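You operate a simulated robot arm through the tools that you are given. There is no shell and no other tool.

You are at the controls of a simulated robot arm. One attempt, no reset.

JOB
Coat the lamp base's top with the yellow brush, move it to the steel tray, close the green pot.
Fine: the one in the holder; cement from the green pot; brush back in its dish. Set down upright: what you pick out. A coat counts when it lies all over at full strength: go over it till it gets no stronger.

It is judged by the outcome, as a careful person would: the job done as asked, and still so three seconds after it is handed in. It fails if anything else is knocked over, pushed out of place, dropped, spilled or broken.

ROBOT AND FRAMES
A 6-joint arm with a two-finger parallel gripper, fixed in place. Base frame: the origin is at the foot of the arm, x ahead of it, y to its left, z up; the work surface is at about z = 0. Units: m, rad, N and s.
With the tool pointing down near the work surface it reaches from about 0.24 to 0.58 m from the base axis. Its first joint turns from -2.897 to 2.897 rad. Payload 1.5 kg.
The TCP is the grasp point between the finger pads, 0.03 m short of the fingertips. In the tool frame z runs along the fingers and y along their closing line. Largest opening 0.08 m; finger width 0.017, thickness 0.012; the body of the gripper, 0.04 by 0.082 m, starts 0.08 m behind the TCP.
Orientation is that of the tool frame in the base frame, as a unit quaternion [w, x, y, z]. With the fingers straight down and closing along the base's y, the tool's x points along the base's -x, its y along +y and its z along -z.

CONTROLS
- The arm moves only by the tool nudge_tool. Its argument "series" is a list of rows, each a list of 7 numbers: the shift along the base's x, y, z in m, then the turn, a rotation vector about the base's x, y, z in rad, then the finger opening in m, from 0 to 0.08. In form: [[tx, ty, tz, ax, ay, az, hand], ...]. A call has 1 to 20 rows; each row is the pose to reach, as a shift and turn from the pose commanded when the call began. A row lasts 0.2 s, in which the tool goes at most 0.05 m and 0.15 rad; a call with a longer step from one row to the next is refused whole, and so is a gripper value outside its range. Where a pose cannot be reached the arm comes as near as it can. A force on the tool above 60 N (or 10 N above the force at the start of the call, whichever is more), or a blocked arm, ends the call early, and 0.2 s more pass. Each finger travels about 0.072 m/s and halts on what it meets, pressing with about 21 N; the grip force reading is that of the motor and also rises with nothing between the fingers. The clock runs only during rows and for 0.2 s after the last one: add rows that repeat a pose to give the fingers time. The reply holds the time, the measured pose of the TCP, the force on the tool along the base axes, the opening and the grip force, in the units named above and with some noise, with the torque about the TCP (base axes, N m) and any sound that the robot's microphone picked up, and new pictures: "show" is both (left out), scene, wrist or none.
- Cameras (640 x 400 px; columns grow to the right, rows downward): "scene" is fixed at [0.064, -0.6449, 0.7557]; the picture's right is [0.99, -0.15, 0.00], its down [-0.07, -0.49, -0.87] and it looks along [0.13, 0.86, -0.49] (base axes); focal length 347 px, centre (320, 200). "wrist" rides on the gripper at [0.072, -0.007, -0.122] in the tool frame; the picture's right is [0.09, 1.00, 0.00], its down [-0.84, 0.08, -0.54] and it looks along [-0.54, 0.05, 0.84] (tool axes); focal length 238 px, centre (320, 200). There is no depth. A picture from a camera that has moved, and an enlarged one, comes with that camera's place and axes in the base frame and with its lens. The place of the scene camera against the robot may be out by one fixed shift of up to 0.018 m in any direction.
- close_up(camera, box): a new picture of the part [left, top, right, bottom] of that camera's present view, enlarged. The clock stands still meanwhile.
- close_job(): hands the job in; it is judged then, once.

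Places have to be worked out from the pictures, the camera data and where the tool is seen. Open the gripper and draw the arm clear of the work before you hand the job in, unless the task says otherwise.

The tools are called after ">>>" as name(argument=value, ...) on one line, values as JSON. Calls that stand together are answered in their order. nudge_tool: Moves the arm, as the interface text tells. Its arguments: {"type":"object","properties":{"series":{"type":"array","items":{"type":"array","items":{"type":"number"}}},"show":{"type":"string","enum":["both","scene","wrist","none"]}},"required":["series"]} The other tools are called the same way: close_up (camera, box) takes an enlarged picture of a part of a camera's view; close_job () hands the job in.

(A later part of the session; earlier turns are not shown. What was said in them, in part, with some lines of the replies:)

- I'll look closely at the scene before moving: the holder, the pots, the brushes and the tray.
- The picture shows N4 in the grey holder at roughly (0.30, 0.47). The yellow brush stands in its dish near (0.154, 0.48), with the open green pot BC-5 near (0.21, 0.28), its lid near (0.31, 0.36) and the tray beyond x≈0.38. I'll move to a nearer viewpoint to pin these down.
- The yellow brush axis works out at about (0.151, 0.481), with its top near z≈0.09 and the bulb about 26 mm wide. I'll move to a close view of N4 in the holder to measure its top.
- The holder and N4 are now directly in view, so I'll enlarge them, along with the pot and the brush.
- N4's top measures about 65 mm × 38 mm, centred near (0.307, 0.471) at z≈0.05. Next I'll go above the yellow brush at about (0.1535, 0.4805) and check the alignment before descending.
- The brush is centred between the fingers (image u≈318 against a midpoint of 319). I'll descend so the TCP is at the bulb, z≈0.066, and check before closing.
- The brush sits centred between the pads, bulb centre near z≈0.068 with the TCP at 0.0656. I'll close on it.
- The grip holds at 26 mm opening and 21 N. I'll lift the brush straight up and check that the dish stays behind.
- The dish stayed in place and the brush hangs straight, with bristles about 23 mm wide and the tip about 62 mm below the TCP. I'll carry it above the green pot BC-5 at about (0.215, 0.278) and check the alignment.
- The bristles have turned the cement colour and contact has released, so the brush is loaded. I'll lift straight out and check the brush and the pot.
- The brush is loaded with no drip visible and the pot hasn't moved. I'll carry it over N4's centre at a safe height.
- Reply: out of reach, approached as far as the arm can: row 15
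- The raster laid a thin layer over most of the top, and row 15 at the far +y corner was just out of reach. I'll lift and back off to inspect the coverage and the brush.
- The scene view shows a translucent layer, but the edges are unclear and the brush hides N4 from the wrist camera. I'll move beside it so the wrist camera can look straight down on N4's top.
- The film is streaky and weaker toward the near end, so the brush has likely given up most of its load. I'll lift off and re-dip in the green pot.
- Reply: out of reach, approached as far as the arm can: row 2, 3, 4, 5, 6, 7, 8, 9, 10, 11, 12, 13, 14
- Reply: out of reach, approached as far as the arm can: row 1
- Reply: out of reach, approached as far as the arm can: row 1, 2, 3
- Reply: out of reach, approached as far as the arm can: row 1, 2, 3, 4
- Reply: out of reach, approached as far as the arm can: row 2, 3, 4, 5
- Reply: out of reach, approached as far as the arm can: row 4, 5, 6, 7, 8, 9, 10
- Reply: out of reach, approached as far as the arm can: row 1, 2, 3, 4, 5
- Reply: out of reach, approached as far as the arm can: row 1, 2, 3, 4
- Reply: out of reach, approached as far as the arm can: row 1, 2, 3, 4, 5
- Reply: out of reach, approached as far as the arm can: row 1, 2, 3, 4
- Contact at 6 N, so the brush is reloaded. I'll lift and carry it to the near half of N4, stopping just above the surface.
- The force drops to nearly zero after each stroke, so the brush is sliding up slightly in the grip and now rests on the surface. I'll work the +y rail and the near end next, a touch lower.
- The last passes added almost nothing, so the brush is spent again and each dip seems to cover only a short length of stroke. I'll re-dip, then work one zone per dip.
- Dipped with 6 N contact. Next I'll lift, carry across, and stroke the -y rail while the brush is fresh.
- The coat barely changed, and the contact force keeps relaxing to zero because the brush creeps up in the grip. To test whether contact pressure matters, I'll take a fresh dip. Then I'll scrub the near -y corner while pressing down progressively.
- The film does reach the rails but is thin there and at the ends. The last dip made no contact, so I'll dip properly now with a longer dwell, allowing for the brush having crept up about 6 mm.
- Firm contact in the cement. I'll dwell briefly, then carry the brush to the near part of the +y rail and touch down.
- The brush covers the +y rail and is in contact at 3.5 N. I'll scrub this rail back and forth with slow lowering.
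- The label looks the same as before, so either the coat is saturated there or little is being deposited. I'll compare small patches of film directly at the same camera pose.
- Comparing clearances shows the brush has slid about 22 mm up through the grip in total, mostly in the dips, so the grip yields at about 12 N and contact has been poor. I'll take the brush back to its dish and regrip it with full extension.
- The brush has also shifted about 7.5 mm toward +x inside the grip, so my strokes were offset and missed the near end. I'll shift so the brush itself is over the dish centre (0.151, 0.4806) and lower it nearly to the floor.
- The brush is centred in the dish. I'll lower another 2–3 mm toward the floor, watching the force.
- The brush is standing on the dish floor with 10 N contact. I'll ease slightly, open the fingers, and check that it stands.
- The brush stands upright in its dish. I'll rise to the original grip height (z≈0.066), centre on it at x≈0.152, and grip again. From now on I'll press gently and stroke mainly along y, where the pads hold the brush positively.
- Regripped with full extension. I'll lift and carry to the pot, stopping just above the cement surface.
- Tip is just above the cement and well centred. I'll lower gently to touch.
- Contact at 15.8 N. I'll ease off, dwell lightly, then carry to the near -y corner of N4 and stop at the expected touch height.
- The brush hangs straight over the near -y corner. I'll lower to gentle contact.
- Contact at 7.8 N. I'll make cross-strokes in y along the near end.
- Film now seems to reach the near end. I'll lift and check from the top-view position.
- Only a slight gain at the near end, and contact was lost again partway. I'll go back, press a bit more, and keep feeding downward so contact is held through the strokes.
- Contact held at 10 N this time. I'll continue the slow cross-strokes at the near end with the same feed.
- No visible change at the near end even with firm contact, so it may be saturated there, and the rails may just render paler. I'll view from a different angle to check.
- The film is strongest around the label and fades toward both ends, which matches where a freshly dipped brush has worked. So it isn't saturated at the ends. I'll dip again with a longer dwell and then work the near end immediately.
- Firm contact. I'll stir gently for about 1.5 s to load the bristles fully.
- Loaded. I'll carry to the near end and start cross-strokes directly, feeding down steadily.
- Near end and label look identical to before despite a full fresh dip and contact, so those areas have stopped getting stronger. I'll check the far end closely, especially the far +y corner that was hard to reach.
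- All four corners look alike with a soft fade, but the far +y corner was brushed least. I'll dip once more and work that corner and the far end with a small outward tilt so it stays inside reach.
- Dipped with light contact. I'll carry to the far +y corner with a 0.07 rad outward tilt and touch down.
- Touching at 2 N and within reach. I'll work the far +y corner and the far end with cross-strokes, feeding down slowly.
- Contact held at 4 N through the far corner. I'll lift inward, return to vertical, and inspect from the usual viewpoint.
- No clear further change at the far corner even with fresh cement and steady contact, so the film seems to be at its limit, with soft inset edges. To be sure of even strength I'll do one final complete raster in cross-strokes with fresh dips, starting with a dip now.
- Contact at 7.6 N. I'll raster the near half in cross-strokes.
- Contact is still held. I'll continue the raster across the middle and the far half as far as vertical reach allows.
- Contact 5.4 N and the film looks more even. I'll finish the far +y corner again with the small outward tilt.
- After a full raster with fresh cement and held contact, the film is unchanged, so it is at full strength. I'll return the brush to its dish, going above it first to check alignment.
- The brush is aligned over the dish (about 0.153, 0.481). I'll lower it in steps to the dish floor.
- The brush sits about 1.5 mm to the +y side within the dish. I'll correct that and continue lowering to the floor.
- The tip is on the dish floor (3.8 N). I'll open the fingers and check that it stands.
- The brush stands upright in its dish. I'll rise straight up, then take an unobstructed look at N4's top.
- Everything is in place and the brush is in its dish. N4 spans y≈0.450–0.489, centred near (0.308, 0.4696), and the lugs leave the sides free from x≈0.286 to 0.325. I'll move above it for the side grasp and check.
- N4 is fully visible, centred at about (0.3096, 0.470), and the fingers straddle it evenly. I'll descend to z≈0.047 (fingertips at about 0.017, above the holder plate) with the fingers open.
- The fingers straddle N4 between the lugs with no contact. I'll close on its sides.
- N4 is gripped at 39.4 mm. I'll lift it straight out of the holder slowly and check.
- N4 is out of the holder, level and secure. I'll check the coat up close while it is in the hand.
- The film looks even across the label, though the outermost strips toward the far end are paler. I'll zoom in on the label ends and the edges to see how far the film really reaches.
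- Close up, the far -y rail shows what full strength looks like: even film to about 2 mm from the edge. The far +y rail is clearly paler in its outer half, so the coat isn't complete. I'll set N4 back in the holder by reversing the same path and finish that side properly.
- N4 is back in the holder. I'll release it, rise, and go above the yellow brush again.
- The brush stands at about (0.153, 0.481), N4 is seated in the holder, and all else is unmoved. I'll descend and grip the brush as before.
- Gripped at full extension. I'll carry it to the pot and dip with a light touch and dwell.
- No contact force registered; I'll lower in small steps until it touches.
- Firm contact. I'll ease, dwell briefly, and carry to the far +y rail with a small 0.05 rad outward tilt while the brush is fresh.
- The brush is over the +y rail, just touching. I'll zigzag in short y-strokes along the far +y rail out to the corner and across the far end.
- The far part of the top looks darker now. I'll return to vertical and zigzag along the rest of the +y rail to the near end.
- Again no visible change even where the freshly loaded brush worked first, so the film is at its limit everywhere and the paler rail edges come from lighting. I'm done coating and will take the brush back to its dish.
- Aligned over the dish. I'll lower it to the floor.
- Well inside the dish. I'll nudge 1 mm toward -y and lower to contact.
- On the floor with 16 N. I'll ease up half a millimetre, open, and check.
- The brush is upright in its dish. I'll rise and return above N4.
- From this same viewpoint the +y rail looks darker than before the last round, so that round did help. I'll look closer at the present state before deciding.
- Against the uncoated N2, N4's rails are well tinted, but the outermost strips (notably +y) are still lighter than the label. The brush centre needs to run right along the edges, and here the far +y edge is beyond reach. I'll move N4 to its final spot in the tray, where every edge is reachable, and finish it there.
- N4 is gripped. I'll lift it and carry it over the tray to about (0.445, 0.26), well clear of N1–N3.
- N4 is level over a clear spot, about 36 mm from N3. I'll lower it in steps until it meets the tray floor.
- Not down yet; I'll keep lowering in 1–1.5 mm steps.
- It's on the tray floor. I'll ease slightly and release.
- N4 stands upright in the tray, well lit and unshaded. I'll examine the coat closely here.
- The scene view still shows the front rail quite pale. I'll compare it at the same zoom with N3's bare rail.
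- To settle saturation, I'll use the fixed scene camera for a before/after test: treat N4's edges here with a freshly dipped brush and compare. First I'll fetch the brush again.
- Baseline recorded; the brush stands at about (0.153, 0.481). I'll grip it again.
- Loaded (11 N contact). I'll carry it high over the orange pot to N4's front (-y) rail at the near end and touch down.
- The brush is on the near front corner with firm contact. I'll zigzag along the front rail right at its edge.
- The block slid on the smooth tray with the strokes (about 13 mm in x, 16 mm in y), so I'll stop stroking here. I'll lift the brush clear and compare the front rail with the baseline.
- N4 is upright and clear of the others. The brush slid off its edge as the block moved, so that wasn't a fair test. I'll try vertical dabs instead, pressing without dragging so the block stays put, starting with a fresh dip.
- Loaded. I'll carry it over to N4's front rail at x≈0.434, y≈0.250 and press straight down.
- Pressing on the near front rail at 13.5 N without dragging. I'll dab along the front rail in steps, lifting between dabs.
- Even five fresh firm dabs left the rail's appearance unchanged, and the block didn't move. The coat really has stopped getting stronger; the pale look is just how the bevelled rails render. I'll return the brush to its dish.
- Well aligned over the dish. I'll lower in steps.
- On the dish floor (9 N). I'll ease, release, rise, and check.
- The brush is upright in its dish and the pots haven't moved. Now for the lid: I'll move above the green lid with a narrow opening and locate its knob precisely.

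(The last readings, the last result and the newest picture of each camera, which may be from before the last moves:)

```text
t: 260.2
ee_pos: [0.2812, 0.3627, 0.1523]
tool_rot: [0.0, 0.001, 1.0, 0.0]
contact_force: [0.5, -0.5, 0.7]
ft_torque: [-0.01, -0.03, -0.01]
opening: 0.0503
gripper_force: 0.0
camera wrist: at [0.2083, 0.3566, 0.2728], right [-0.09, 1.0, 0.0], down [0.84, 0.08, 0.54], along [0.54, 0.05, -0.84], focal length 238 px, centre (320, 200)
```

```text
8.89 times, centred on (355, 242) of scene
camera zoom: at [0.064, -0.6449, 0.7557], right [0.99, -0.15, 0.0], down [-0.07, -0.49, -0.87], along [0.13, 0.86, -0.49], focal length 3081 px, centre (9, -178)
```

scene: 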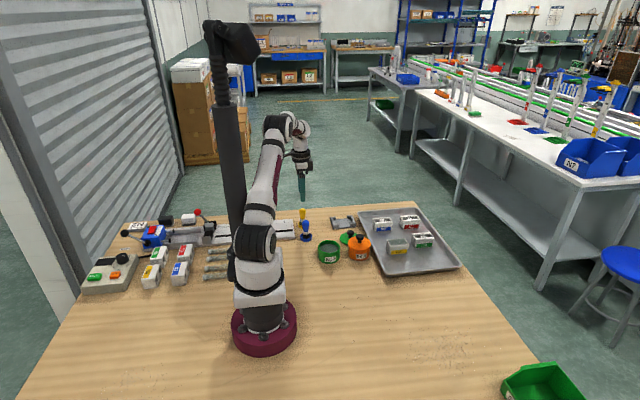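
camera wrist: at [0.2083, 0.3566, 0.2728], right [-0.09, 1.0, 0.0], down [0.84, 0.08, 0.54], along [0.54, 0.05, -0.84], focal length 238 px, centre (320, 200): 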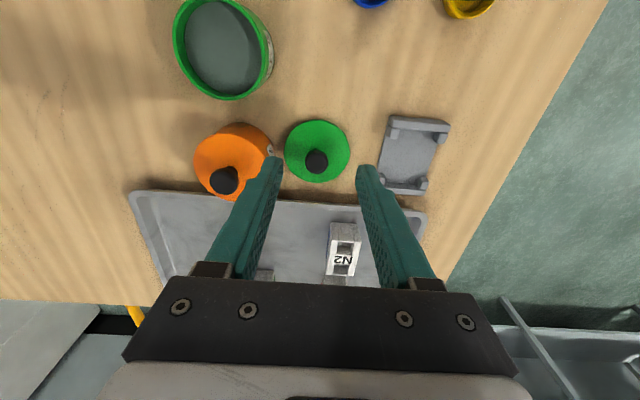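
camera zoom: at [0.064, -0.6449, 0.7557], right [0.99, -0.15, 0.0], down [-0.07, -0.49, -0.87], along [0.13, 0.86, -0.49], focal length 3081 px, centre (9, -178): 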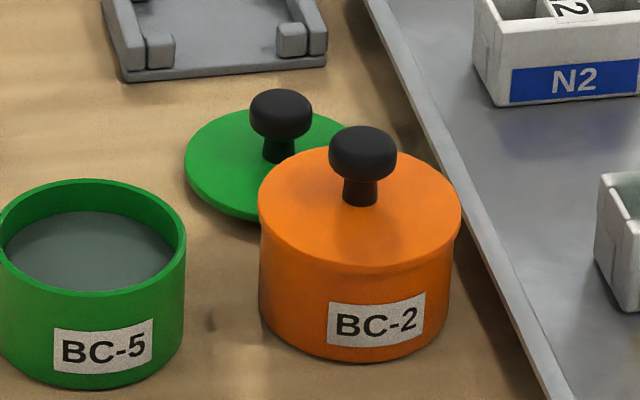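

The lid centre and knob resolve to (0.313, 0.363), with the knob head at z≈0.028–0.042 and 25 mm wide. I'll move over it with a 42 mm opening and stop just above the knob to verify.

>>> nudge_tool(series=[[0.0331, -0.0003, 0.0, 0, 0, 0, 0.042], [0.0331, -0.0003, -0.03, 0, 0, 0, 0.042], [0.0331, -0.0003, -0.06, 0, 0, 0, 0.042], [0.0331, -0.0003, -0.073, 0, 0, 0, 0.042], [0.0331, -0.0003, -0.073, 0, 0, 0, 0.042]], show="wrist")

>>> close_up(camera="wrist", box=[250, 90, 390, 220])

>>> close_up(camera="scene", box=[325, 205, 375, 260])

```text
t: 261.4
ee_pos: [0.3134, 0.3627, 0.0797]
tool_rot: [0.0, 0.0, 1.0, 0.0]
contact_force: [-0.3, 0.1, 0.5]
ft_torque: [0.01, 0.0, -0.02]
opening: 0.0416
gripper_force: 0.0
camera wrist: at [0.2409, 0.3562, 0.1997], right [-0.09, 1.0, 0.0], down [0.84, 0.08, 0.54], along [0.54, 0.05, -0.84], focal length 238 px, centre (320, 200)
```

wrist: 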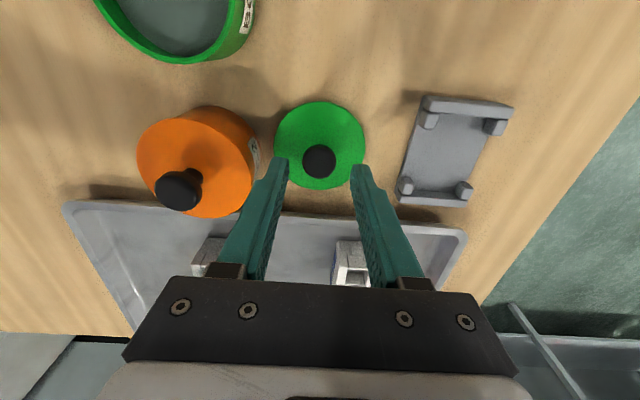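

```text
3.08 times, centred on (320, 155) of wrist
camera zoom: at [0.2409, 0.3562, 0.1997], right [-0.09, 1.0, 0.0], down [0.84, 0.08, 0.54], along [0.54, 0.05, -0.84], focal length 733 px, centre (320, 338)
```

zoom: 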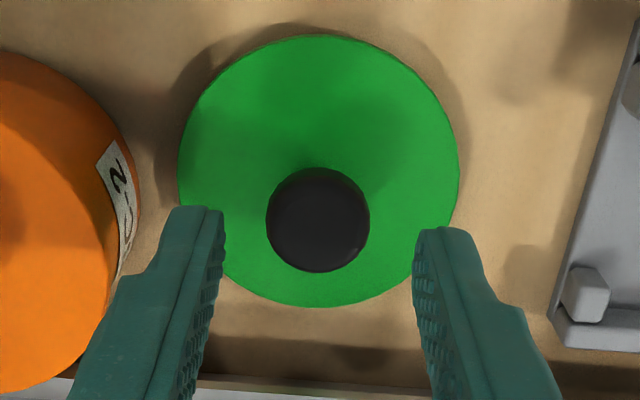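

```text
7.27 times, centred on (350, 232) of scene
camera zoom: at [0.064, -0.6449, 0.7557], right [0.99, -0.15, 0.0], down [-0.07, -0.49, -0.87], along [0.13, 0.86, -0.49], focal length 2521 px, centre (102, -36)
```

zoom: 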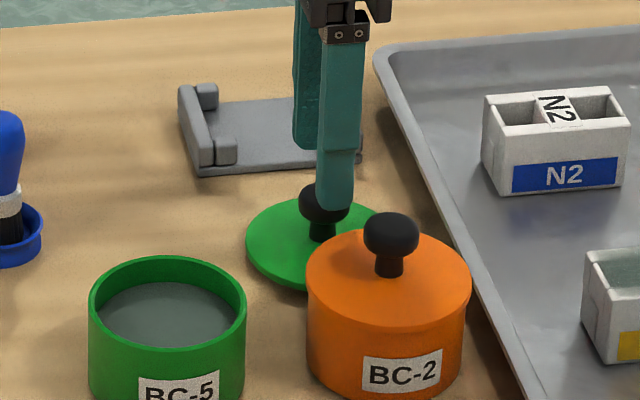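

The knob is centred between the fingers and the fingers clear the orange pot. I'll descend to z≈0.042 and check the force.

>>> nudge_tool(series=[[0, -0.0003, -0.015, 0, 0, 0, 0.042], [0, -0.0003, -0.028, 0, 0, 0, 0.042], [0, -0.0003, -0.0364, 0, 0, 0, 0.042], [0, -0.0003, -0.0364, 0, 0, 0, 0.042]], show="wrist")

>>> close_up(camera="scene", box=[325, 205, 375, 260])

```text
t: 262.4
ee_pos: [0.3126, 0.3616, 0.0424]
tool_rot: [-0.001, 0.0, 1.0, 0.0]
contact_force: [-0.7, 0.3, 0.9]
ft_torque: [0.01, -0.03, 0.01]
opening: 0.0421
gripper_force: 0.1
camera wrist: at [0.241, 0.356, 0.1637], right [-0.09, 1.0, 0.0], down [0.84, 0.08, 0.54], along [0.54, 0.05, -0.84], focal length 238 px, centre (320, 200)
```

wrist: 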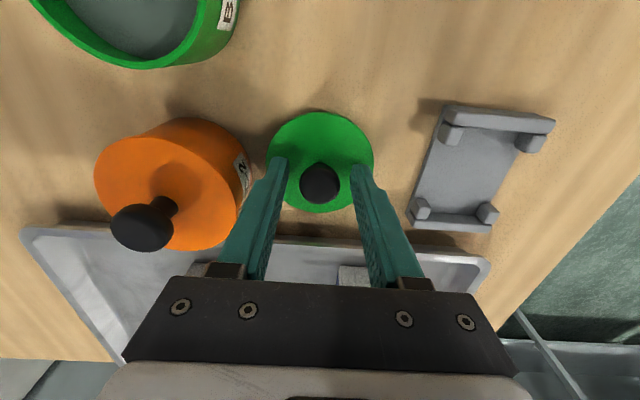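

```text
7.27 times, centred on (350, 232) of scene
camera zoom: at [0.064, -0.6449, 0.7557], right [0.99, -0.15, 0.0], down [-0.07, -0.49, -0.87], along [0.13, 0.86, -0.49], focal length 2521 px, centre (102, -36)
```

zoom: 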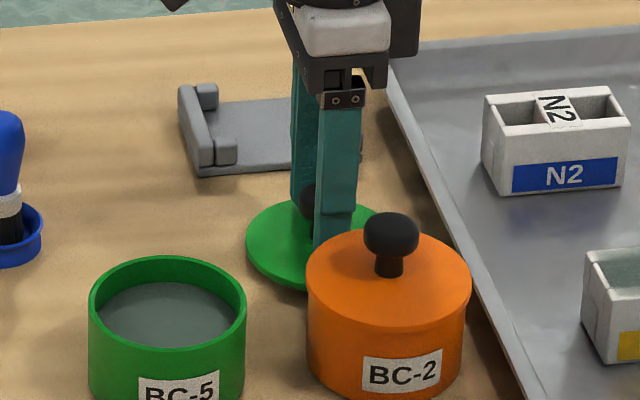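

No contact, fingers on either side of the knob. I'll close on the knob.

>>> nudge_tool(series=[[0, 0, 0, 0, 0, 0, 0.025], [0, 0, 0, 0, 0, 0, 0.01], [0, 0, 0, 0, 0, 0, 0.0], [0, 0, 0, 0, 0, 0, 0.0]], show="wrist")

>>> close_up(camera="wrist", box=[250, 90, 390, 230])

```text
t: 263.4
ee_pos: [0.3134, 0.3626, 0.0425]
tool_rot: [0.0, 0.0, 1.0, 0.0]
contact_force: [-0.1, 0.6, -0.2]
ft_torque: [0.04, -0.02, -0.04]
opening: 0.0248
gripper_force: 20.7
camera wrist: at [0.241, 0.356, 0.1638], right [-0.09, 1.0, 0.0], down [0.84, 0.08, 0.54], along [0.54, 0.05, -0.84], focal length 238 px, centre (320, 200)
```

wrist: 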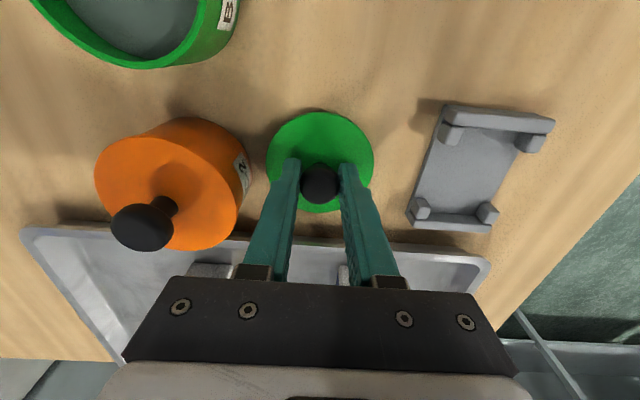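

```text
2.86 times, centred on (320, 160) of wrist
camera zoom: at [0.241, 0.356, 0.1638], right [-0.09, 1.0, 0.0], down [0.84, 0.08, 0.54], along [0.54, 0.05, -0.84], focal length 681 px, centre (320, 314)
```

zoom: 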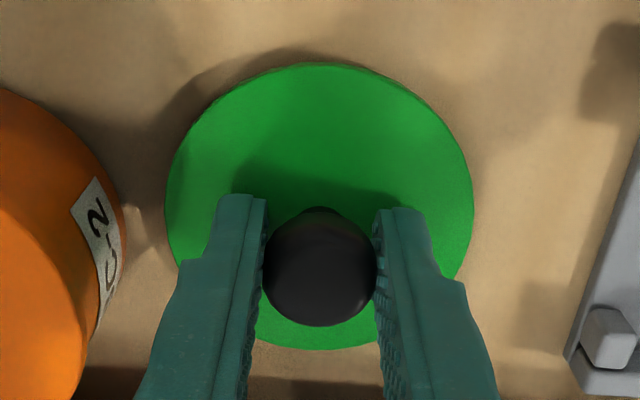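

The knob is gripped at 24.8 mm. I'll lift the lid straight up and check that it hangs level.

>>> nudge_tool(series=[[0, 0, 0.008, 0, 0, 0, 0.0], [0, 0, 0.025, 0, 0, 0, 0.0], [0, 0, 0.055, 0, 0, 0, 0.0], [0, 0, 0.09, 0, 0, 0, 0.0], [0, 0, 0.115, 0, 0, 0, 0.0], [0, 0, 0.115, 0, 0, 0, 0.0]], show="both")

>>> close_up(camera="scene", box=[315, 175, 385, 265])

>>> close_up(camera="wrist", box=[250, 90, 390, 230])

```text
t: 264.8
ee_pos: [0.3134, 0.3615, 0.1586]
tool_rot: [0.001, 0.001, 1.0, 0.001]
contact_force: [0.0, 0.4, -0.3]
ft_torque: [0.0, 0.0, 0.01]
opening: 0.0246
gripper_force: 21.2
camera wrist: at [0.2414, 0.3564, 0.2792], right [-0.09, 1.0, 0.0], down [0.84, 0.08, 0.54], along [0.54, 0.05, -0.84], focal length 238 px, centre (320, 200)
```

scene: 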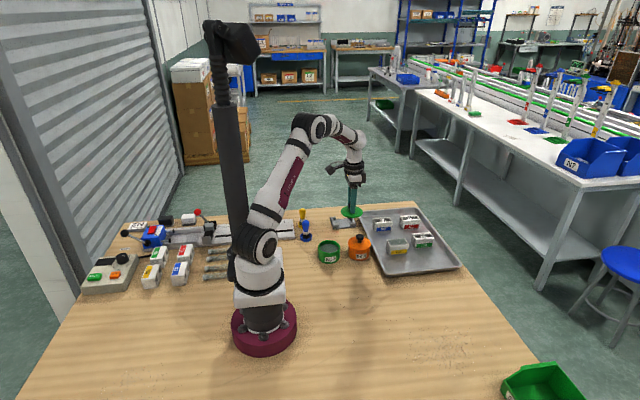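
wrist: 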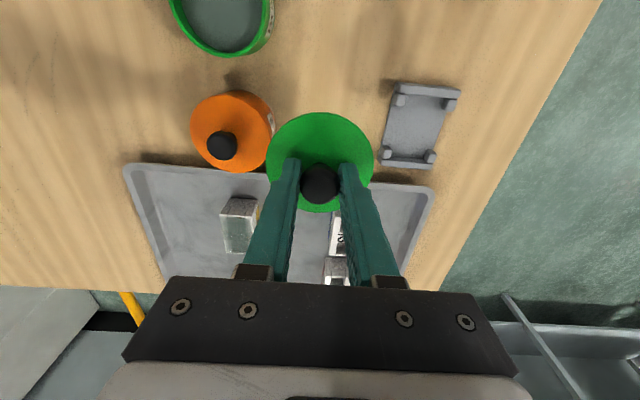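

```text
4.44 times, centred on (350, 220) of scene
camera zoom: at [0.064, -0.6449, 0.7557], right [0.99, -0.15, 0.0], down [-0.07, -0.49, -0.87], along [0.13, 0.86, -0.49], focal length 1540 px, centre (187, 111)
```

zoom: 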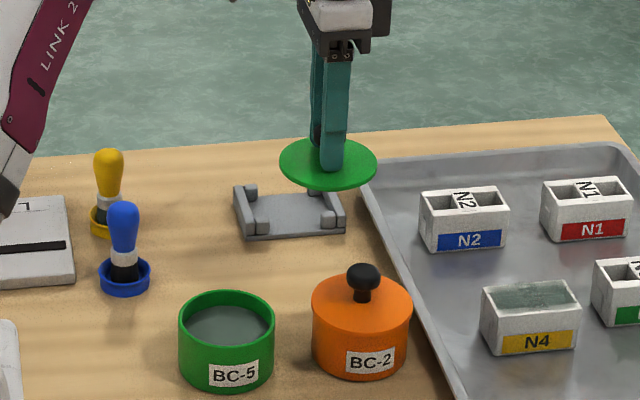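

```text
2.86 times, centred on (320, 160) of wrist
camera zoom: at [0.2414, 0.3564, 0.2792], right [-0.09, 1.0, 0.0], down [0.84, 0.08, 0.54], along [0.54, 0.05, -0.84], focal length 681 px, centre (320, 314)
```

zoom: 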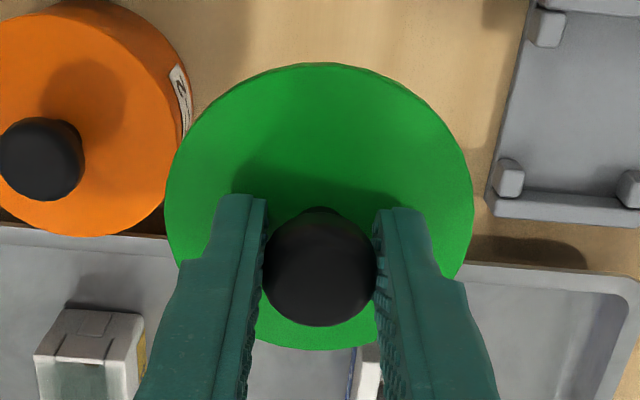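

The lid hangs level. I'll move part way toward the green pot to a spot where the wrist camera can see the whole pot rim, to measure its centre once more.

>>> nudge_tool(series=[[-0.03, -0.015, 0.0, 0, 0, 0, 0.0], [-0.063, -0.0326, 0.0, 0, 0, 0, 0.0], [-0.063, -0.0326, 0.0, 0, 0, 0, 0.0]], show="wrist")

>>> close_up(camera="wrist", box=[205, 30, 325, 140])

```text
t: 265.6
ee_pos: [0.2499, 0.3292, 0.1593]
tool_rot: [0.0, 0.0, 1.0, 0.0]
contact_force: [0.8, 0.5, -0.5]
ft_torque: [-0.01, -0.02, 0.0]
opening: 0.0244
gripper_force: 20.9
camera wrist: at [0.1778, 0.3229, 0.2793], right [-0.09, 1.0, 0.0], down [0.84, 0.08, 0.54], along [0.54, 0.05, -0.84], focal length 238 px, centre (320, 200)
```

wrist: 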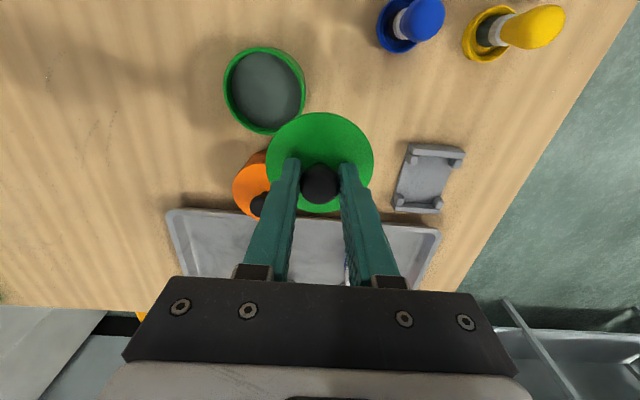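

```text
3.64 times, centred on (265, 85) of wrist
camera zoom: at [0.1778, 0.3229, 0.2793], right [-0.09, 1.0, 0.0], down [0.84, 0.08, 0.54], along [0.54, 0.05, -0.84], focal length 867 px, centre (520, 618)
```

zoom: 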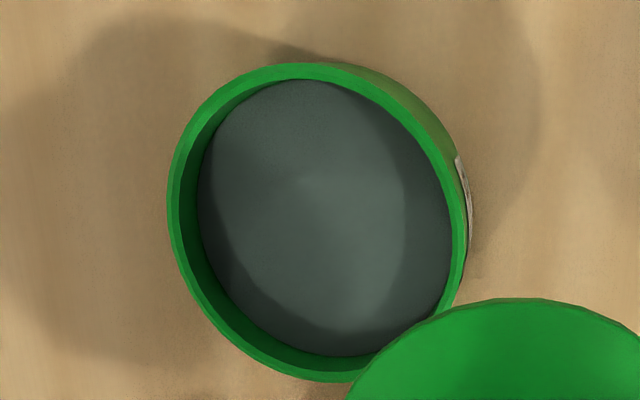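

The pot rim now measures (0.2205, 0.2757) with radius 37.6 mm, and the lid sits about 2 mm ahead of the TCP in x. I'll go above the pot at TCP (0.2185, 0.2752), lower part-way, and check alignment from both cameras.

>>> nudge_tool(series=[[-0.016, -0.028, 0.0, 0, 0, 0, 0.0], [-0.0316, -0.0548, 0.0, 0, 0, 0, 0.0], [-0.0316, -0.0548, -0.025, 0, 0, 0, 0.0], [-0.0316, -0.0548, -0.045, 0, 0, 0, 0.0], [-0.0316, -0.0548, -0.045, 0, 0, 0, 0.0]], show="wrist")

>>> close_up(camera="wrist", box=[240, 70, 400, 220])

>>> close_up(camera="scene", box=[300, 200, 360, 275])

```text
t: 266.8
ee_pos: [0.2195, 0.2742, 0.113]
tool_rot: [0.0, 0.001, 1.0, 0.0]
contact_force: [-0.8, 0.5, -0.2]
ft_torque: [-0.01, -0.01, 0.03]
opening: 0.0245
gripper_force: 21.0
camera wrist: at [0.1468, 0.2686, 0.234], right [-0.09, 1.0, 0.0], down [0.84, 0.08, 0.54], along [0.54, 0.05, -0.84], focal length 238 px, centre (320, 200)
```

wrist: 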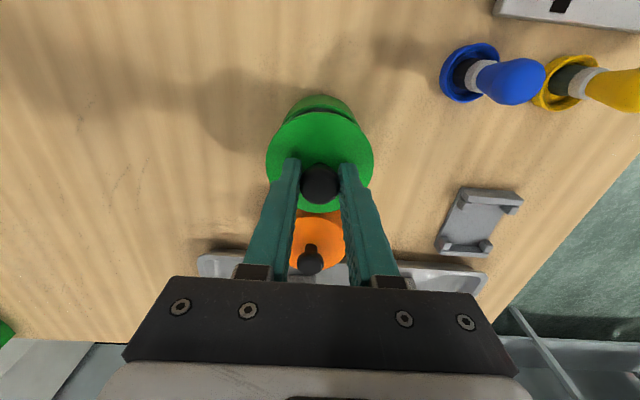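

```text
2.67 times, centred on (320, 145) of wrist
camera zoom: at [0.1468, 0.2686, 0.234], right [-0.09, 1.0, 0.0], down [0.84, 0.08, 0.54], along [0.54, 0.05, -0.84], focal length 636 px, centre (320, 347)
```

zoom: 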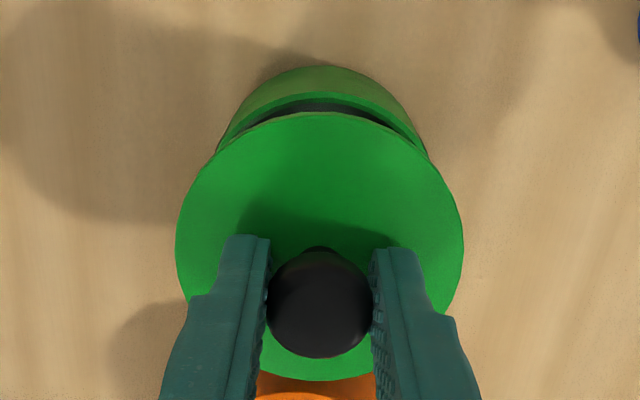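

```text
5.33 times, centred on (330, 238) of scene
camera zoom: at [0.064, -0.6449, 0.7557], right [0.99, -0.15, 0.0], down [-0.07, -0.49, -0.87], along [0.13, 0.86, -0.49], focal length 1848 px, centre (267, 0)
```

zoom: 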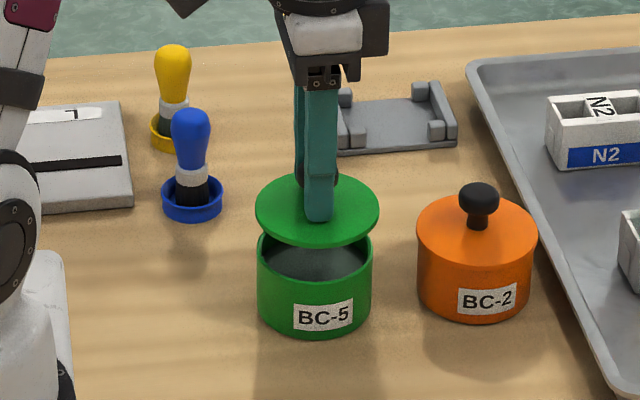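

The lid is aligned with the pot within about 1–1.5 mm from both views. I'll nudge y by 0.8 mm and lower to just above the rim.

>>> nudge_tool(series=[[0, 0.0008, -0.01, 0, 0, 0, 0.0], [0, 0.0008, -0.018, 0, 0, 0, 0.0], [0, 0.0008, -0.022, 0, 0, 0, 0.0], [0, 0.0008, -0.022, 0, 0, 0, 0.0]], show="none")

>>> close_up(camera="scene", box=[305, 215, 355, 270])

>>> close_up(camera="wrist", box=[240, 70, 400, 220])

```text
t: 267.8
ee_pos: [0.2179, 0.2763, 0.0904]
tool_rot: [0.001, 0.0, 1.0, 0.0]
contact_force: [0.3, 0.3, 0.2]
ft_torque: [0.01, 0.04, 0.02]
opening: 0.0246
gripper_force: 21.1
```

```text
7.27 times, centred on (330, 242) of scene
camera zoom: at [0.064, -0.6449, 0.7557], right [0.99, -0.15, 0.0], down [-0.07, -0.49, -0.87], along [0.13, 0.86, -0.49], focal length 2521 px, centre (247, -109)
```

zoom: 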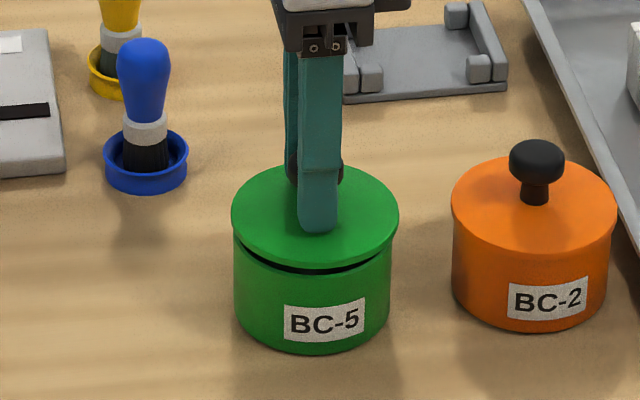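

```text
2.67 times, centred on (320, 145) of wrist
camera zoom: at [0.1468, 0.2696, 0.2115], right [-0.09, 1.0, 0.0], down [0.84, 0.08, 0.54], along [0.54, 0.05, -0.84], focal length 636 px, centre (320, 347)
```

zoom: 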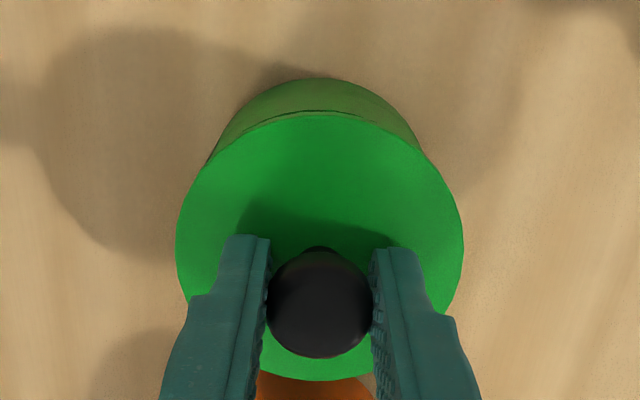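

From the scene view the lid is about 1.4 mm too far in +x. I'll shift it back 1.2 mm and lower in small steps onto the rim.

>>> nudge_tool(series=[[-0.0012, 0, 0, 0, 0, 0, 0.0], [-0.0012, 0, -0.002, 0, 0, 0, 0.0], [-0.0012, 0, -0.004, 0, 0, 0, 0.0], [-0.0012, 0, -0.004, 0, 0, 0, 0.0]], show="none")

```text
t: 268.8
ee_pos: [0.2185, 0.2752, 0.0866]
tool_rot: [-0.001, 0.0, 1.0, 0.0]
contact_force: [0.0, -0.8, 0.0]
ft_torque: [-0.03, -0.01, 0.02]
opening: 0.0243
gripper_force: 21.0
```

>>> nudge_tool(series=[[0, 0, -0.001, 0, 0, 0, 0.0], [0, 0, -0.002, 0, 0, 0, 0.0], [0, 0, -0.002, 0, 0, 0, 0.0]], show="none")

>>> close_up(camera="scene", box=[305, 215, 355, 270])

```text
t: 269.6
ee_pos: [0.2167, 0.2746, 0.0853]
tool_rot: [-0.001, 0.0, 1.0, 0.0]
contact_force: [-0.1, -0.3, -0.3]
ft_torque: [0.06, 0.0, -0.03]
opening: 0.0248
gripper_force: 20.8
```

```text
7.27 times, centred on (330, 242) of scene
camera zoom: at [0.064, -0.6449, 0.7557], right [0.99, -0.15, 0.0], down [-0.07, -0.49, -0.87], along [0.13, 0.86, -0.49], focal length 2521 px, centre (247, -109)
```

zoom: 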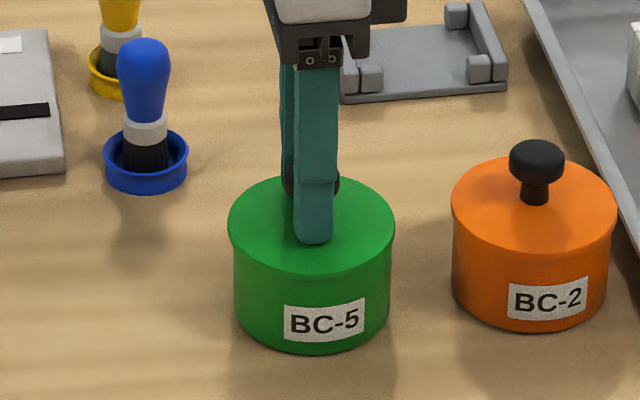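

Now centred (lid 311.5 against pot 312.5 px). I'll continue lowering until it seats.

>>> nudge_tool(series=[[0, 0, -0.001, 0, 0, 0, 0.0], [0, 0, -0.0015, 0, 0, 0, 0.0], [0, 0, -0.0015, 0, 0, 0, 0.0]], show="none")

```text
t: 270.4
ee_pos: [0.2174, 0.2745, 0.0837]
tool_rot: [0.001, 0.0, 1.0, 0.0]
contact_force: [6.1, -12.1, 22.7]
ft_torque: [-0.18, -0.19, 0.01]
opening: 0.0246
gripper_force: 21.1
heard: snap
```

A snap was heard with 23 N of force, which could be the lid clicking on. I'll look before doing anything else.

>>> close_up(camera="scene", box=[305, 215, 355, 270])

>>> close_up(camera="wrist", box=[240, 70, 400, 220])

>>> close_up(camera="scene", box=[270, 180, 470, 290])

```text
7.27 times, centred on (330, 242) of scene
camera zoom: at [0.064, -0.6449, 0.7557], right [0.99, -0.15, 0.0], down [-0.07, -0.49, -0.87], along [0.13, 0.86, -0.49], focal length 2521 px, centre (247, -109)
```

zoom: 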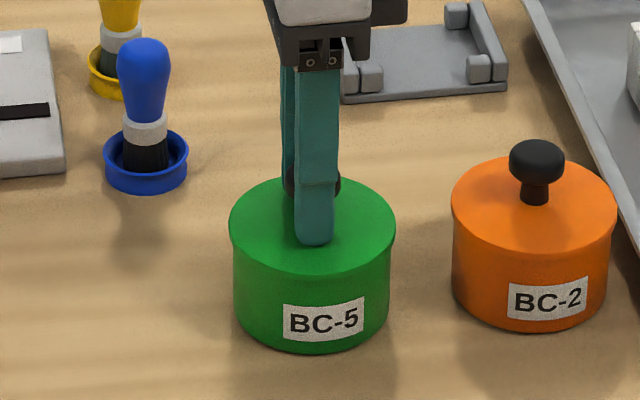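

```text
2.67 times, centred on (320, 145) of wrist
camera zoom: at [0.1453, 0.2695, 0.2043], right [-0.09, 1.0, 0.0], down [0.84, 0.08, 0.54], along [0.54, 0.05, -0.84], focal length 636 px, centre (320, 347)
```

zoom: 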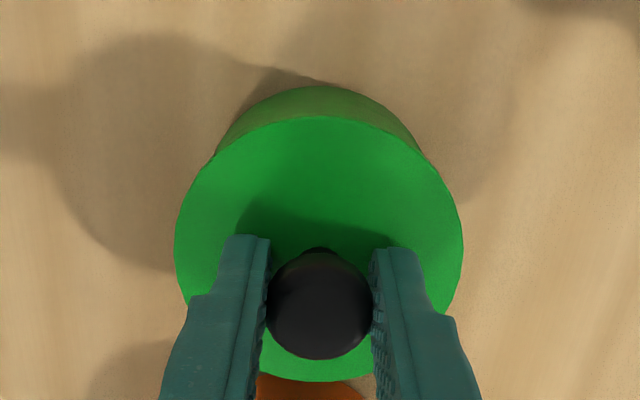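

```text
3.20 times, centred on (370, 235) of scene
camera zoom: at [0.064, -0.6449, 0.7557], right [0.99, -0.15, 0.0], down [-0.07, -0.49, -0.87], along [0.13, 0.86, -0.49], focal length 1109 px, centre (160, 88)
```

zoom: 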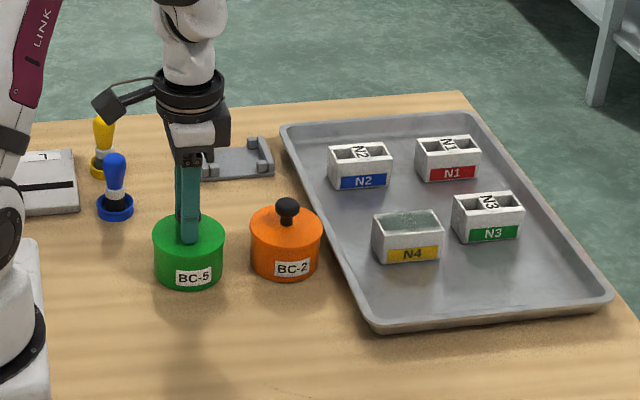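

The lid is now flush and centred on BC-5, so the snap was it clicking shut. Nothing else changed. I'll release the knob gently.

>>> nudge_tool(series=[[0, 0, 0.0006, 0, 0, 0, 0.0], [0, 0, 0.0006, 0, 0, 0, 0.025], [0, 0, 0.0006, 0, 0, 0, 0.035], [0, 0, 0.0006, 0, 0, 0, 0.042], [0, 0, 0.0006, 0, 0, 0, 0.042]], show="wrist")

>>> close_up(camera="scene", box=[305, 215, 355, 270])

```text
t: 271.6
ee_pos: [0.2172, 0.2749, 0.0829]
tool_rot: [0.0, 0.0, 1.0, 0.0]
contact_force: [-0.9, -0.1, -0.1]
ft_torque: [-0.03, 0.0, 0.01]
opening: 0.0421
gripper_force: 0.0
camera wrist: at [0.1449, 0.2696, 0.2046], right [-0.09, 1.0, 0.0], down [0.84, 0.08, 0.54], along [0.54, 0.05, -0.84], focal length 238 px, centre (320, 200)
```

wrist: 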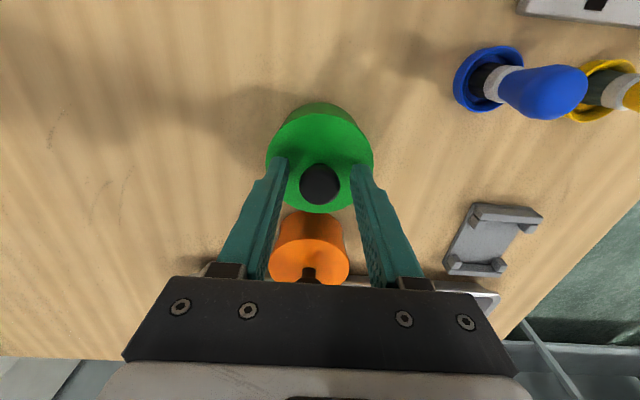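

```text
7.27 times, centred on (330, 242) of scene
camera zoom: at [0.064, -0.6449, 0.7557], right [0.99, -0.15, 0.0], down [-0.07, -0.49, -0.87], along [0.13, 0.86, -0.49], focal length 2521 px, centre (247, -109)
```

zoom: 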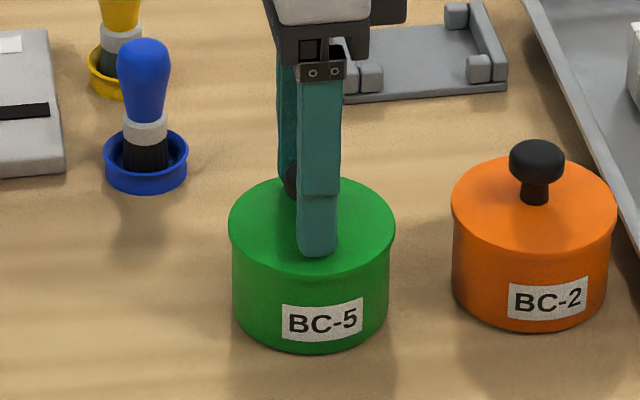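

Released with no load. I'll rise straight up and draw back, then check the whole scene.

>>> nudge_tool(series=[[0, 0, 0.02, 0, 0, 0, 0.042], [0, 0, 0.05, 0, 0, 0, 0.045], [0, 0, 0.09, 0, 0, 0, 0.06], [0, 0, 0.13, 0, 0, 0, 0.08], [-0.01, 0.03, 0.16, 0, 0, 0, 0.08], [-0.03, 0.06, 0.2, 0, 0, 0, 0.08], [-0.03, 0.06, 0.2, 0, 0, 0, 0.08]], show="both")

>>> close_up(camera="scene", box=[285, 195, 385, 275])

>>> close_up(camera="scene", box=[360, 200, 470, 280])

>>> close_up(camera="scene", box=[386, 226, 412, 246])

```text
refused: row 6 steps farther than a row can; nothing moved
```

```text
5.00 times, centred on (335, 235) of scene
camera zoom: at [0.064, -0.6449, 0.7557], right [0.99, -0.15, 0.0], down [-0.07, -0.49, -0.87], along [0.13, 0.86, -0.49], focal length 1733 px, centre (245, 25)
```

zoom: 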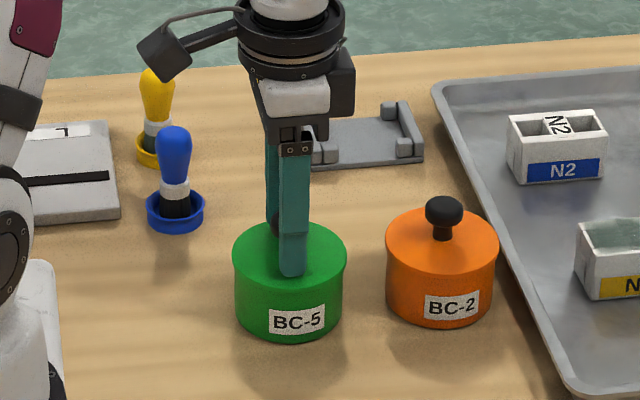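

```text
5.00 times, centred on (415, 240) of scene
camera zoom: at [0.064, -0.6449, 0.7557], right [0.99, -0.15, 0.0], down [-0.07, -0.49, -0.87], along [0.13, 0.86, -0.49], focal length 1733 px, centre (-155, 0)
```

zoom: 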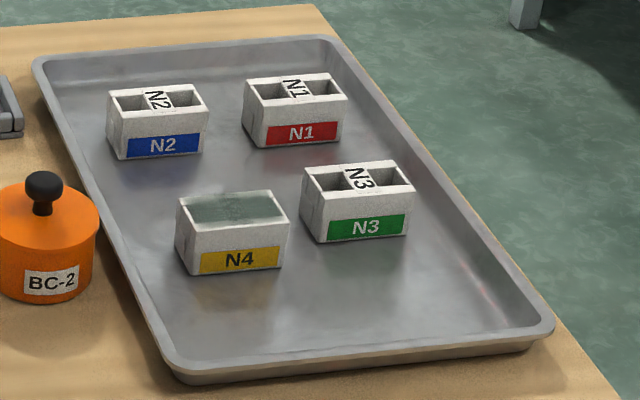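

```text
16.00 times, centred on (399, 236) of scene
camera zoom: at [0.064, -0.6449, 0.7557], right [0.99, -0.15, 0.0], down [-0.07, -0.49, -0.87], along [0.13, 0.86, -0.49], focal length 5545 px, centre (-944, -376)
```

zoom: 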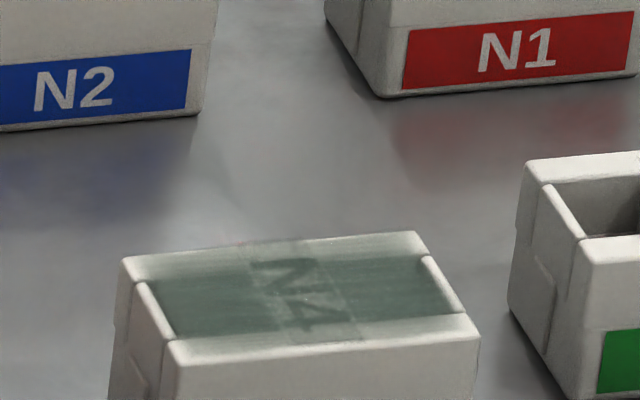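

The move was refused because one step was too long, and nothing moved. I'll repeat the retreat with shorter steps.

>>> nudge_tool(series=[[0, 0, 0.02, 0, 0, 0, 0.042], [0, 0, 0.05, 0, 0, 0, 0.045], [0, 0, 0.085, 0, 0, 0, 0.06], [0, 0, 0.12, 0, 0, 0, 0.08], [-0.01, 0.02, 0.15, 0, 0, 0, 0.08], [-0.02, 0.04, 0.18, 0, 0, 0, 0.08], [-0.03, 0.06, 0.21, 0, 0, 0, 0.08], [-0.03, 0.06, 0.21, 0, 0, 0, 0.08]], show="both")

>>> close_up(camera="scene", box=[285, 195, 385, 275])

>>> close_up(camera="wrist", box=[200, 60, 460, 290])

```text
t: 273.4
ee_pos: [0.1871, 0.3346, 0.2946]
tool_rot: [0.0, 0.0, 1.0, 0.0]
contact_force: [0.3, 0.0, 0.1]
ft_torque: [0.03, 0.04, -0.02]
opening: 0.08
gripper_force: 0.0
camera wrist: at [0.1153, 0.3287, 0.4153], right [-0.09, 1.0, 0.0], down [0.84, 0.08, 0.54], along [0.54, 0.05, -0.84], focal length 238 px, centre (320, 200)
```

scene: 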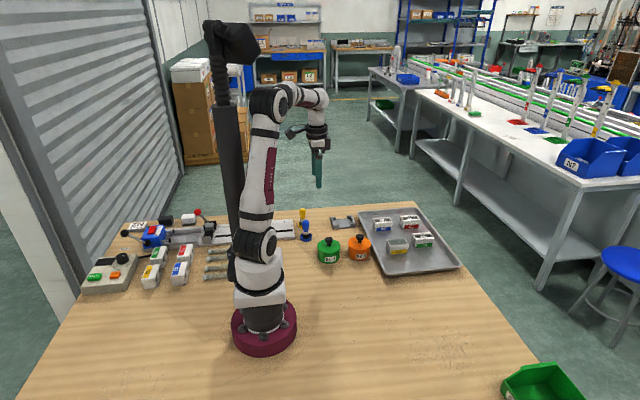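
wrist: 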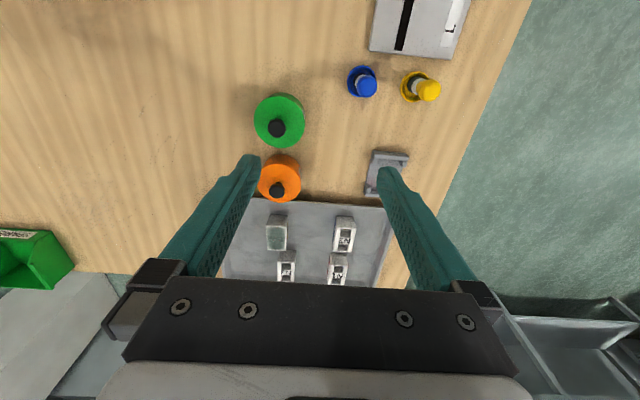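

```text
5.00 times, centred on (335, 235) of scene
camera zoom: at [0.064, -0.6449, 0.7557], right [0.99, -0.15, 0.0], down [-0.07, -0.49, -0.87], along [0.13, 0.86, -0.49], focal length 1733 px, centre (245, 25)
```

zoom: 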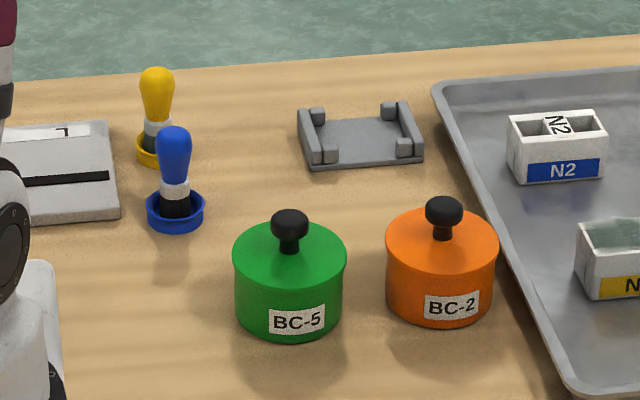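

```text
1.74 times, centred on (330, 175) of wrist
camera zoom: at [0.1153, 0.3287, 0.4153], right [-0.09, 1.0, 0.0], down [0.84, 0.08, 0.54], along [0.54, 0.05, -0.84], focal length 414 px, centre (303, 244)
```

zoom: 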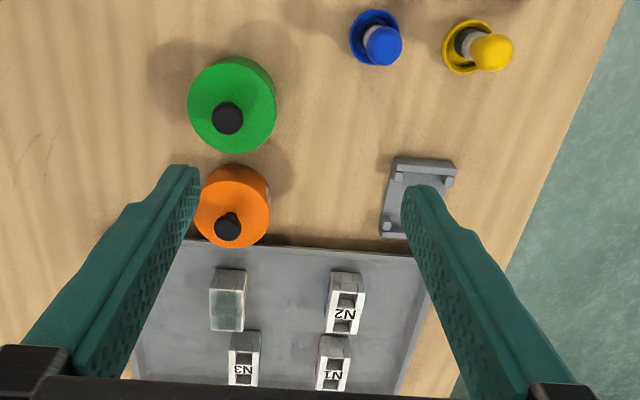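

Everything is in place: lid on, brush upright in its dish, N4 in the tray. Before handing in I'll take a last close look at N4's coat from above, from the same relative viewpoint as before.

>>> nudge_tool(series=[[0.04, -0.01, -0.02, 0, 0, 0, 0.07], [0.08, -0.02, -0.04, 0, 0, 0, 0.066], [0.12, -0.03, -0.06, 0, 0, 0, 0.066], [0.16, -0.04, -0.08, 0, 0, 0, 0.066], [0.2, -0.05, -0.1, 0, 0, 0, 0.066], [0.235, -0.06, -0.125, 0, 0, 0, 0.066], [0.27, -0.069, -0.149, 0, 0, 0, 0.066], [0.27, -0.069, -0.149, 0, 0, 0, 0.066]], show="wrist")

>>> close_up(camera="wrist", box=[270, 100, 370, 200])

>>> close_up(camera="wrist", box=[290, 85, 350, 130])

>>> close_up(camera="wrist", box=[290, 130, 350, 175])

```text
t: 275.2
ee_pos: [0.4568, 0.2661, 0.1453]
tool_rot: [0.0, 0.0, 1.0, 0.0]
contact_force: [0.4, 0.1, 0.3]
ft_torque: [0.03, -0.01, 0.02]
opening: 0.0659
gripper_force: 0.0
camera wrist: at [0.3846, 0.2596, 0.2662], right [-0.09, 1.0, 0.0], down [0.84, 0.08, 0.54], along [0.54, 0.05, -0.84], focal length 238 px, centre (320, 200)
```

wrist: 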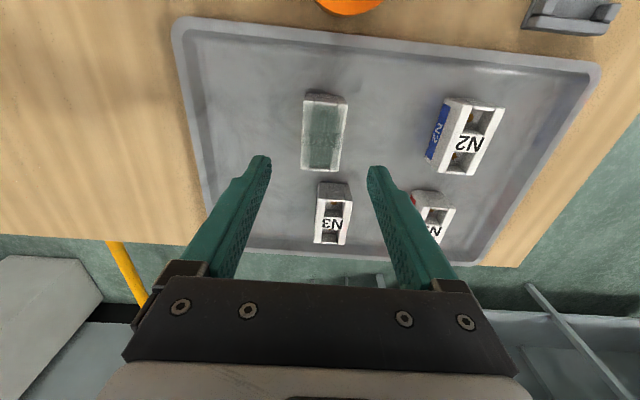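

```text
4.00 times, centred on (320, 150) of wrist
camera zoom: at [0.3846, 0.2596, 0.2662], right [-0.09, 1.0, 0.0], down [0.84, 0.08, 0.54], along [0.54, 0.05, -0.84], focal length 953 px, centre (320, 400)
```

zoom: 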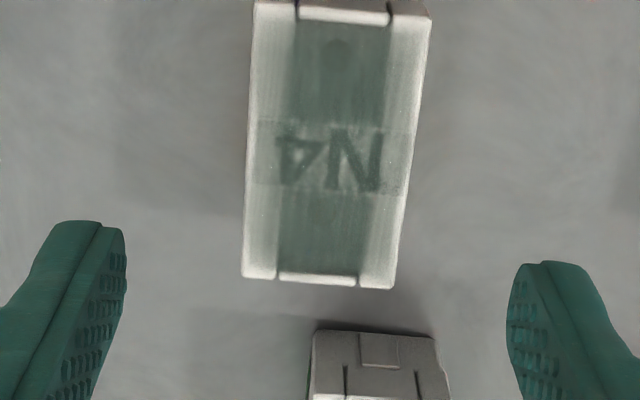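

```text
8.89 times, centred on (320, 108) of wrist
camera zoom: at [0.3846, 0.2596, 0.2662], right [-0.09, 1.0, 0.0], down [0.84, 0.08, 0.54], along [0.54, 0.05, -0.84], focal length 2119 px, centre (320, 1022)
```

zoom: 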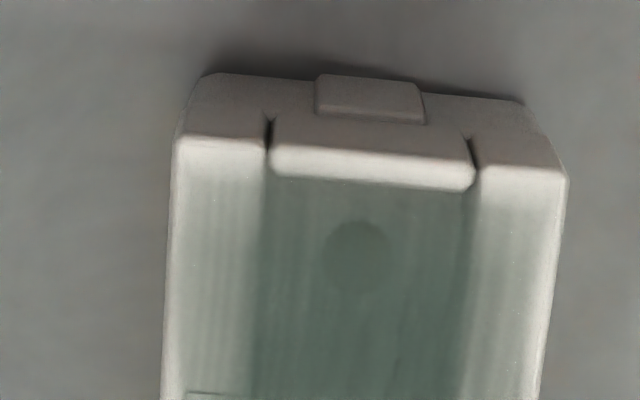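

```text
8.89 times, centred on (320, 152) of wrist
camera zoom: at [0.3846, 0.2596, 0.2662], right [-0.09, 1.0, 0.0], down [0.84, 0.08, 0.54], along [0.54, 0.05, -0.84], focal length 2119 px, centre (320, 622)
```

zoom: 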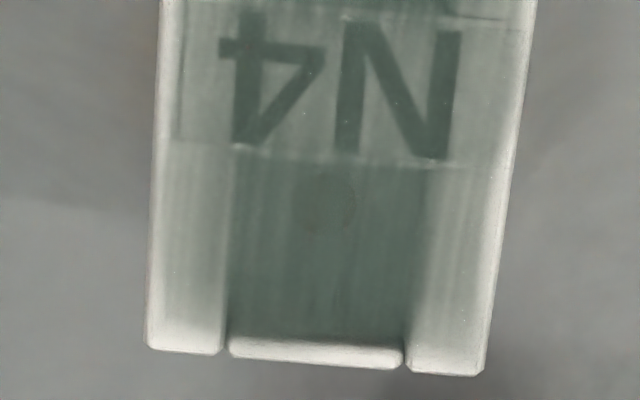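

From here the film looks even over the whole top: rails and label share the same tone, to within a millimetre or two of the bevels. I'll now draw the arm well clear.

>>> nudge_tool(series=[[0, 0, 0.04, 0, 0, 0, 0.07], [0, 0, 0.08, 0, 0, 0, 0.08], [-0.03, 0.005, 0.11, 0, 0, 0, 0.08], [-0.065, 0.012, 0.13, 0, 0, 0, 0.08], [-0.105, 0.02, 0.145, 0, 0, 0, 0.08], [-0.145, 0.03, 0.16, 0, 0, 0, 0.08], [-0.185, 0.04, 0.175, 0, 0, 0, 0.08], [-0.225, 0.05, 0.185, 0, 0, 0, 0.08], [-0.265, 0.06, 0.19, 0, 0, 0, 0.08], [-0.305, 0.068, 0.195, 0, 0, 0, 0.08], [-0.345, 0.075, 0.2, 0, 0, 0, 0.08], [-0.345, 0.075, 0.2, 0, 0, 0, 0.08]], show="both")

>>> close_up(camera="scene", box=[280, 195, 470, 290])

>>> close_up(camera="scene", box=[70, 190, 270, 300])

```text
t: 277.8
ee_pos: [0.111, 0.3408, 0.3435]
tool_rot: [0.0, 0.001, 1.0, 0.0]
contact_force: [0.0, 0.3, -0.1]
ft_torque: [-0.03, 0.0, 0.03]
opening: 0.0799
gripper_force: 0.0
camera wrist: at [0.0395, 0.3351, 0.465], right [-0.09, 1.0, 0.0], down [0.84, 0.08, 0.54], along [0.54, 0.05, -0.84], focal length 238 px, centre (320, 200)
```

scene: 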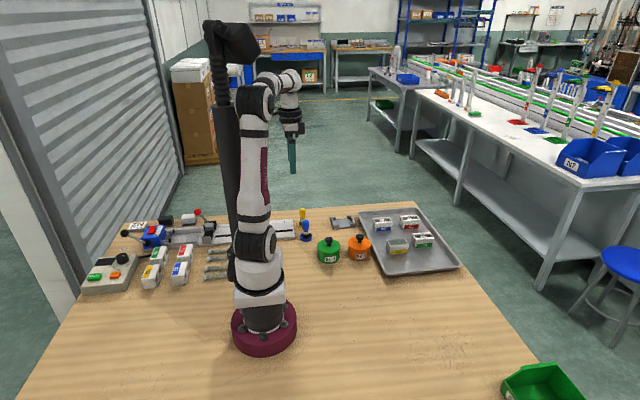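
wrist: 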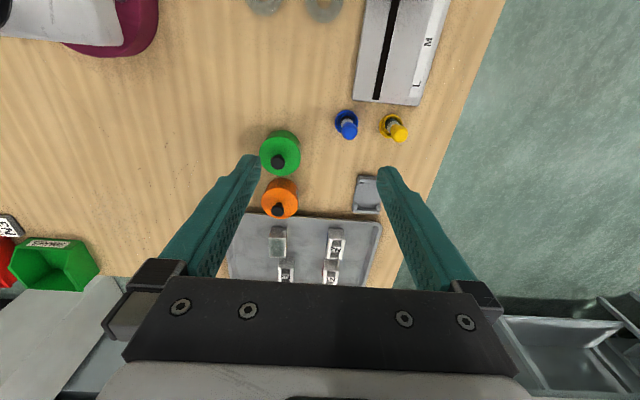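

```text
3.37 times, centred on (375, 242) of scene
camera zoom: at [0.064, -0.6449, 0.7557], right [0.99, -0.15, 0.0], down [-0.07, -0.49, -0.87], along [0.13, 0.86, -0.49], focal length 1168 px, centre (135, 57)
```

zoom: 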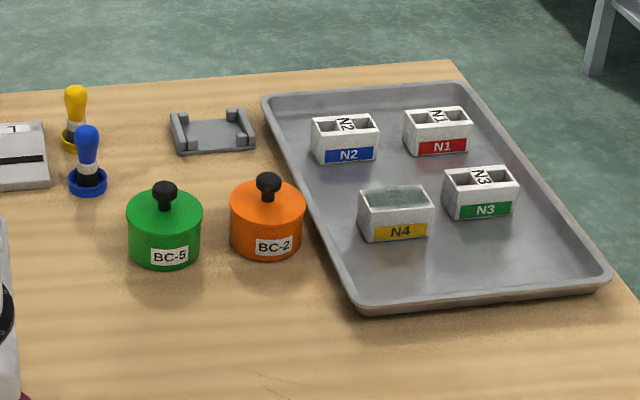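

```text
3.20 times, centred on (170, 245) of scene
camera zoom: at [0.064, -0.6449, 0.7557], right [0.99, -0.15, 0.0], down [-0.07, -0.49, -0.87], along [0.13, 0.86, -0.49], focal length 1109 px, centre (800, 56)
```

zoom: 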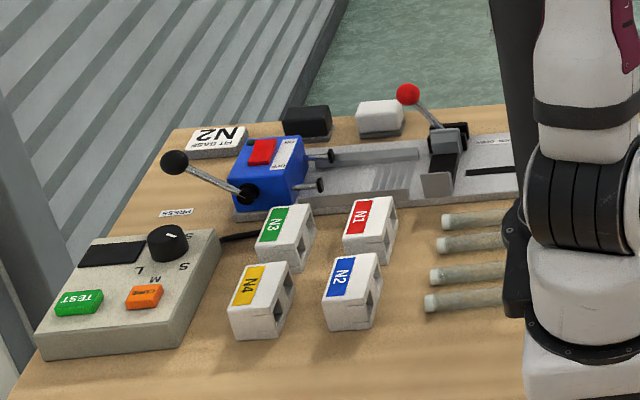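

The final state is as asked: N4 is coated and upright in the tray, the yellow brush stands in its dish, and the green pot is closed. The gripper is open and clear, and nothing else has moved. I'll hand the job in.

>>> close_job()

```text
The job is handed in.
```

I handed the job in. N4's coat is the part I couldn't fully confirm.

- **Coat:** I coated N4's top with the yellow brush and cement from the green pot. I went over it with about a dozen dips until the film stopped getting visibly stronger. The outer rail edges looked paler in some views. I put that down to lighting and the bevelled edges, because more passes made no further visible difference. I had no way to measure the coat's strength.
- **Lamp base:** N4 (the one in the holder) stands upright in the steel tray, clear of N1, N2 and N3. It slid about 15 mm while I was touching up the coat there.
- **Green pot:** BC-5 is closed. I heard a snap as the lid went on, and it sits flush and centred.
- **Brush:** The yellow brush stands upright in its dish.
- **Rest of the bench:** I saw nothing else moved, spilled or knocked over. The gripper is open and the arm is clear of the work.
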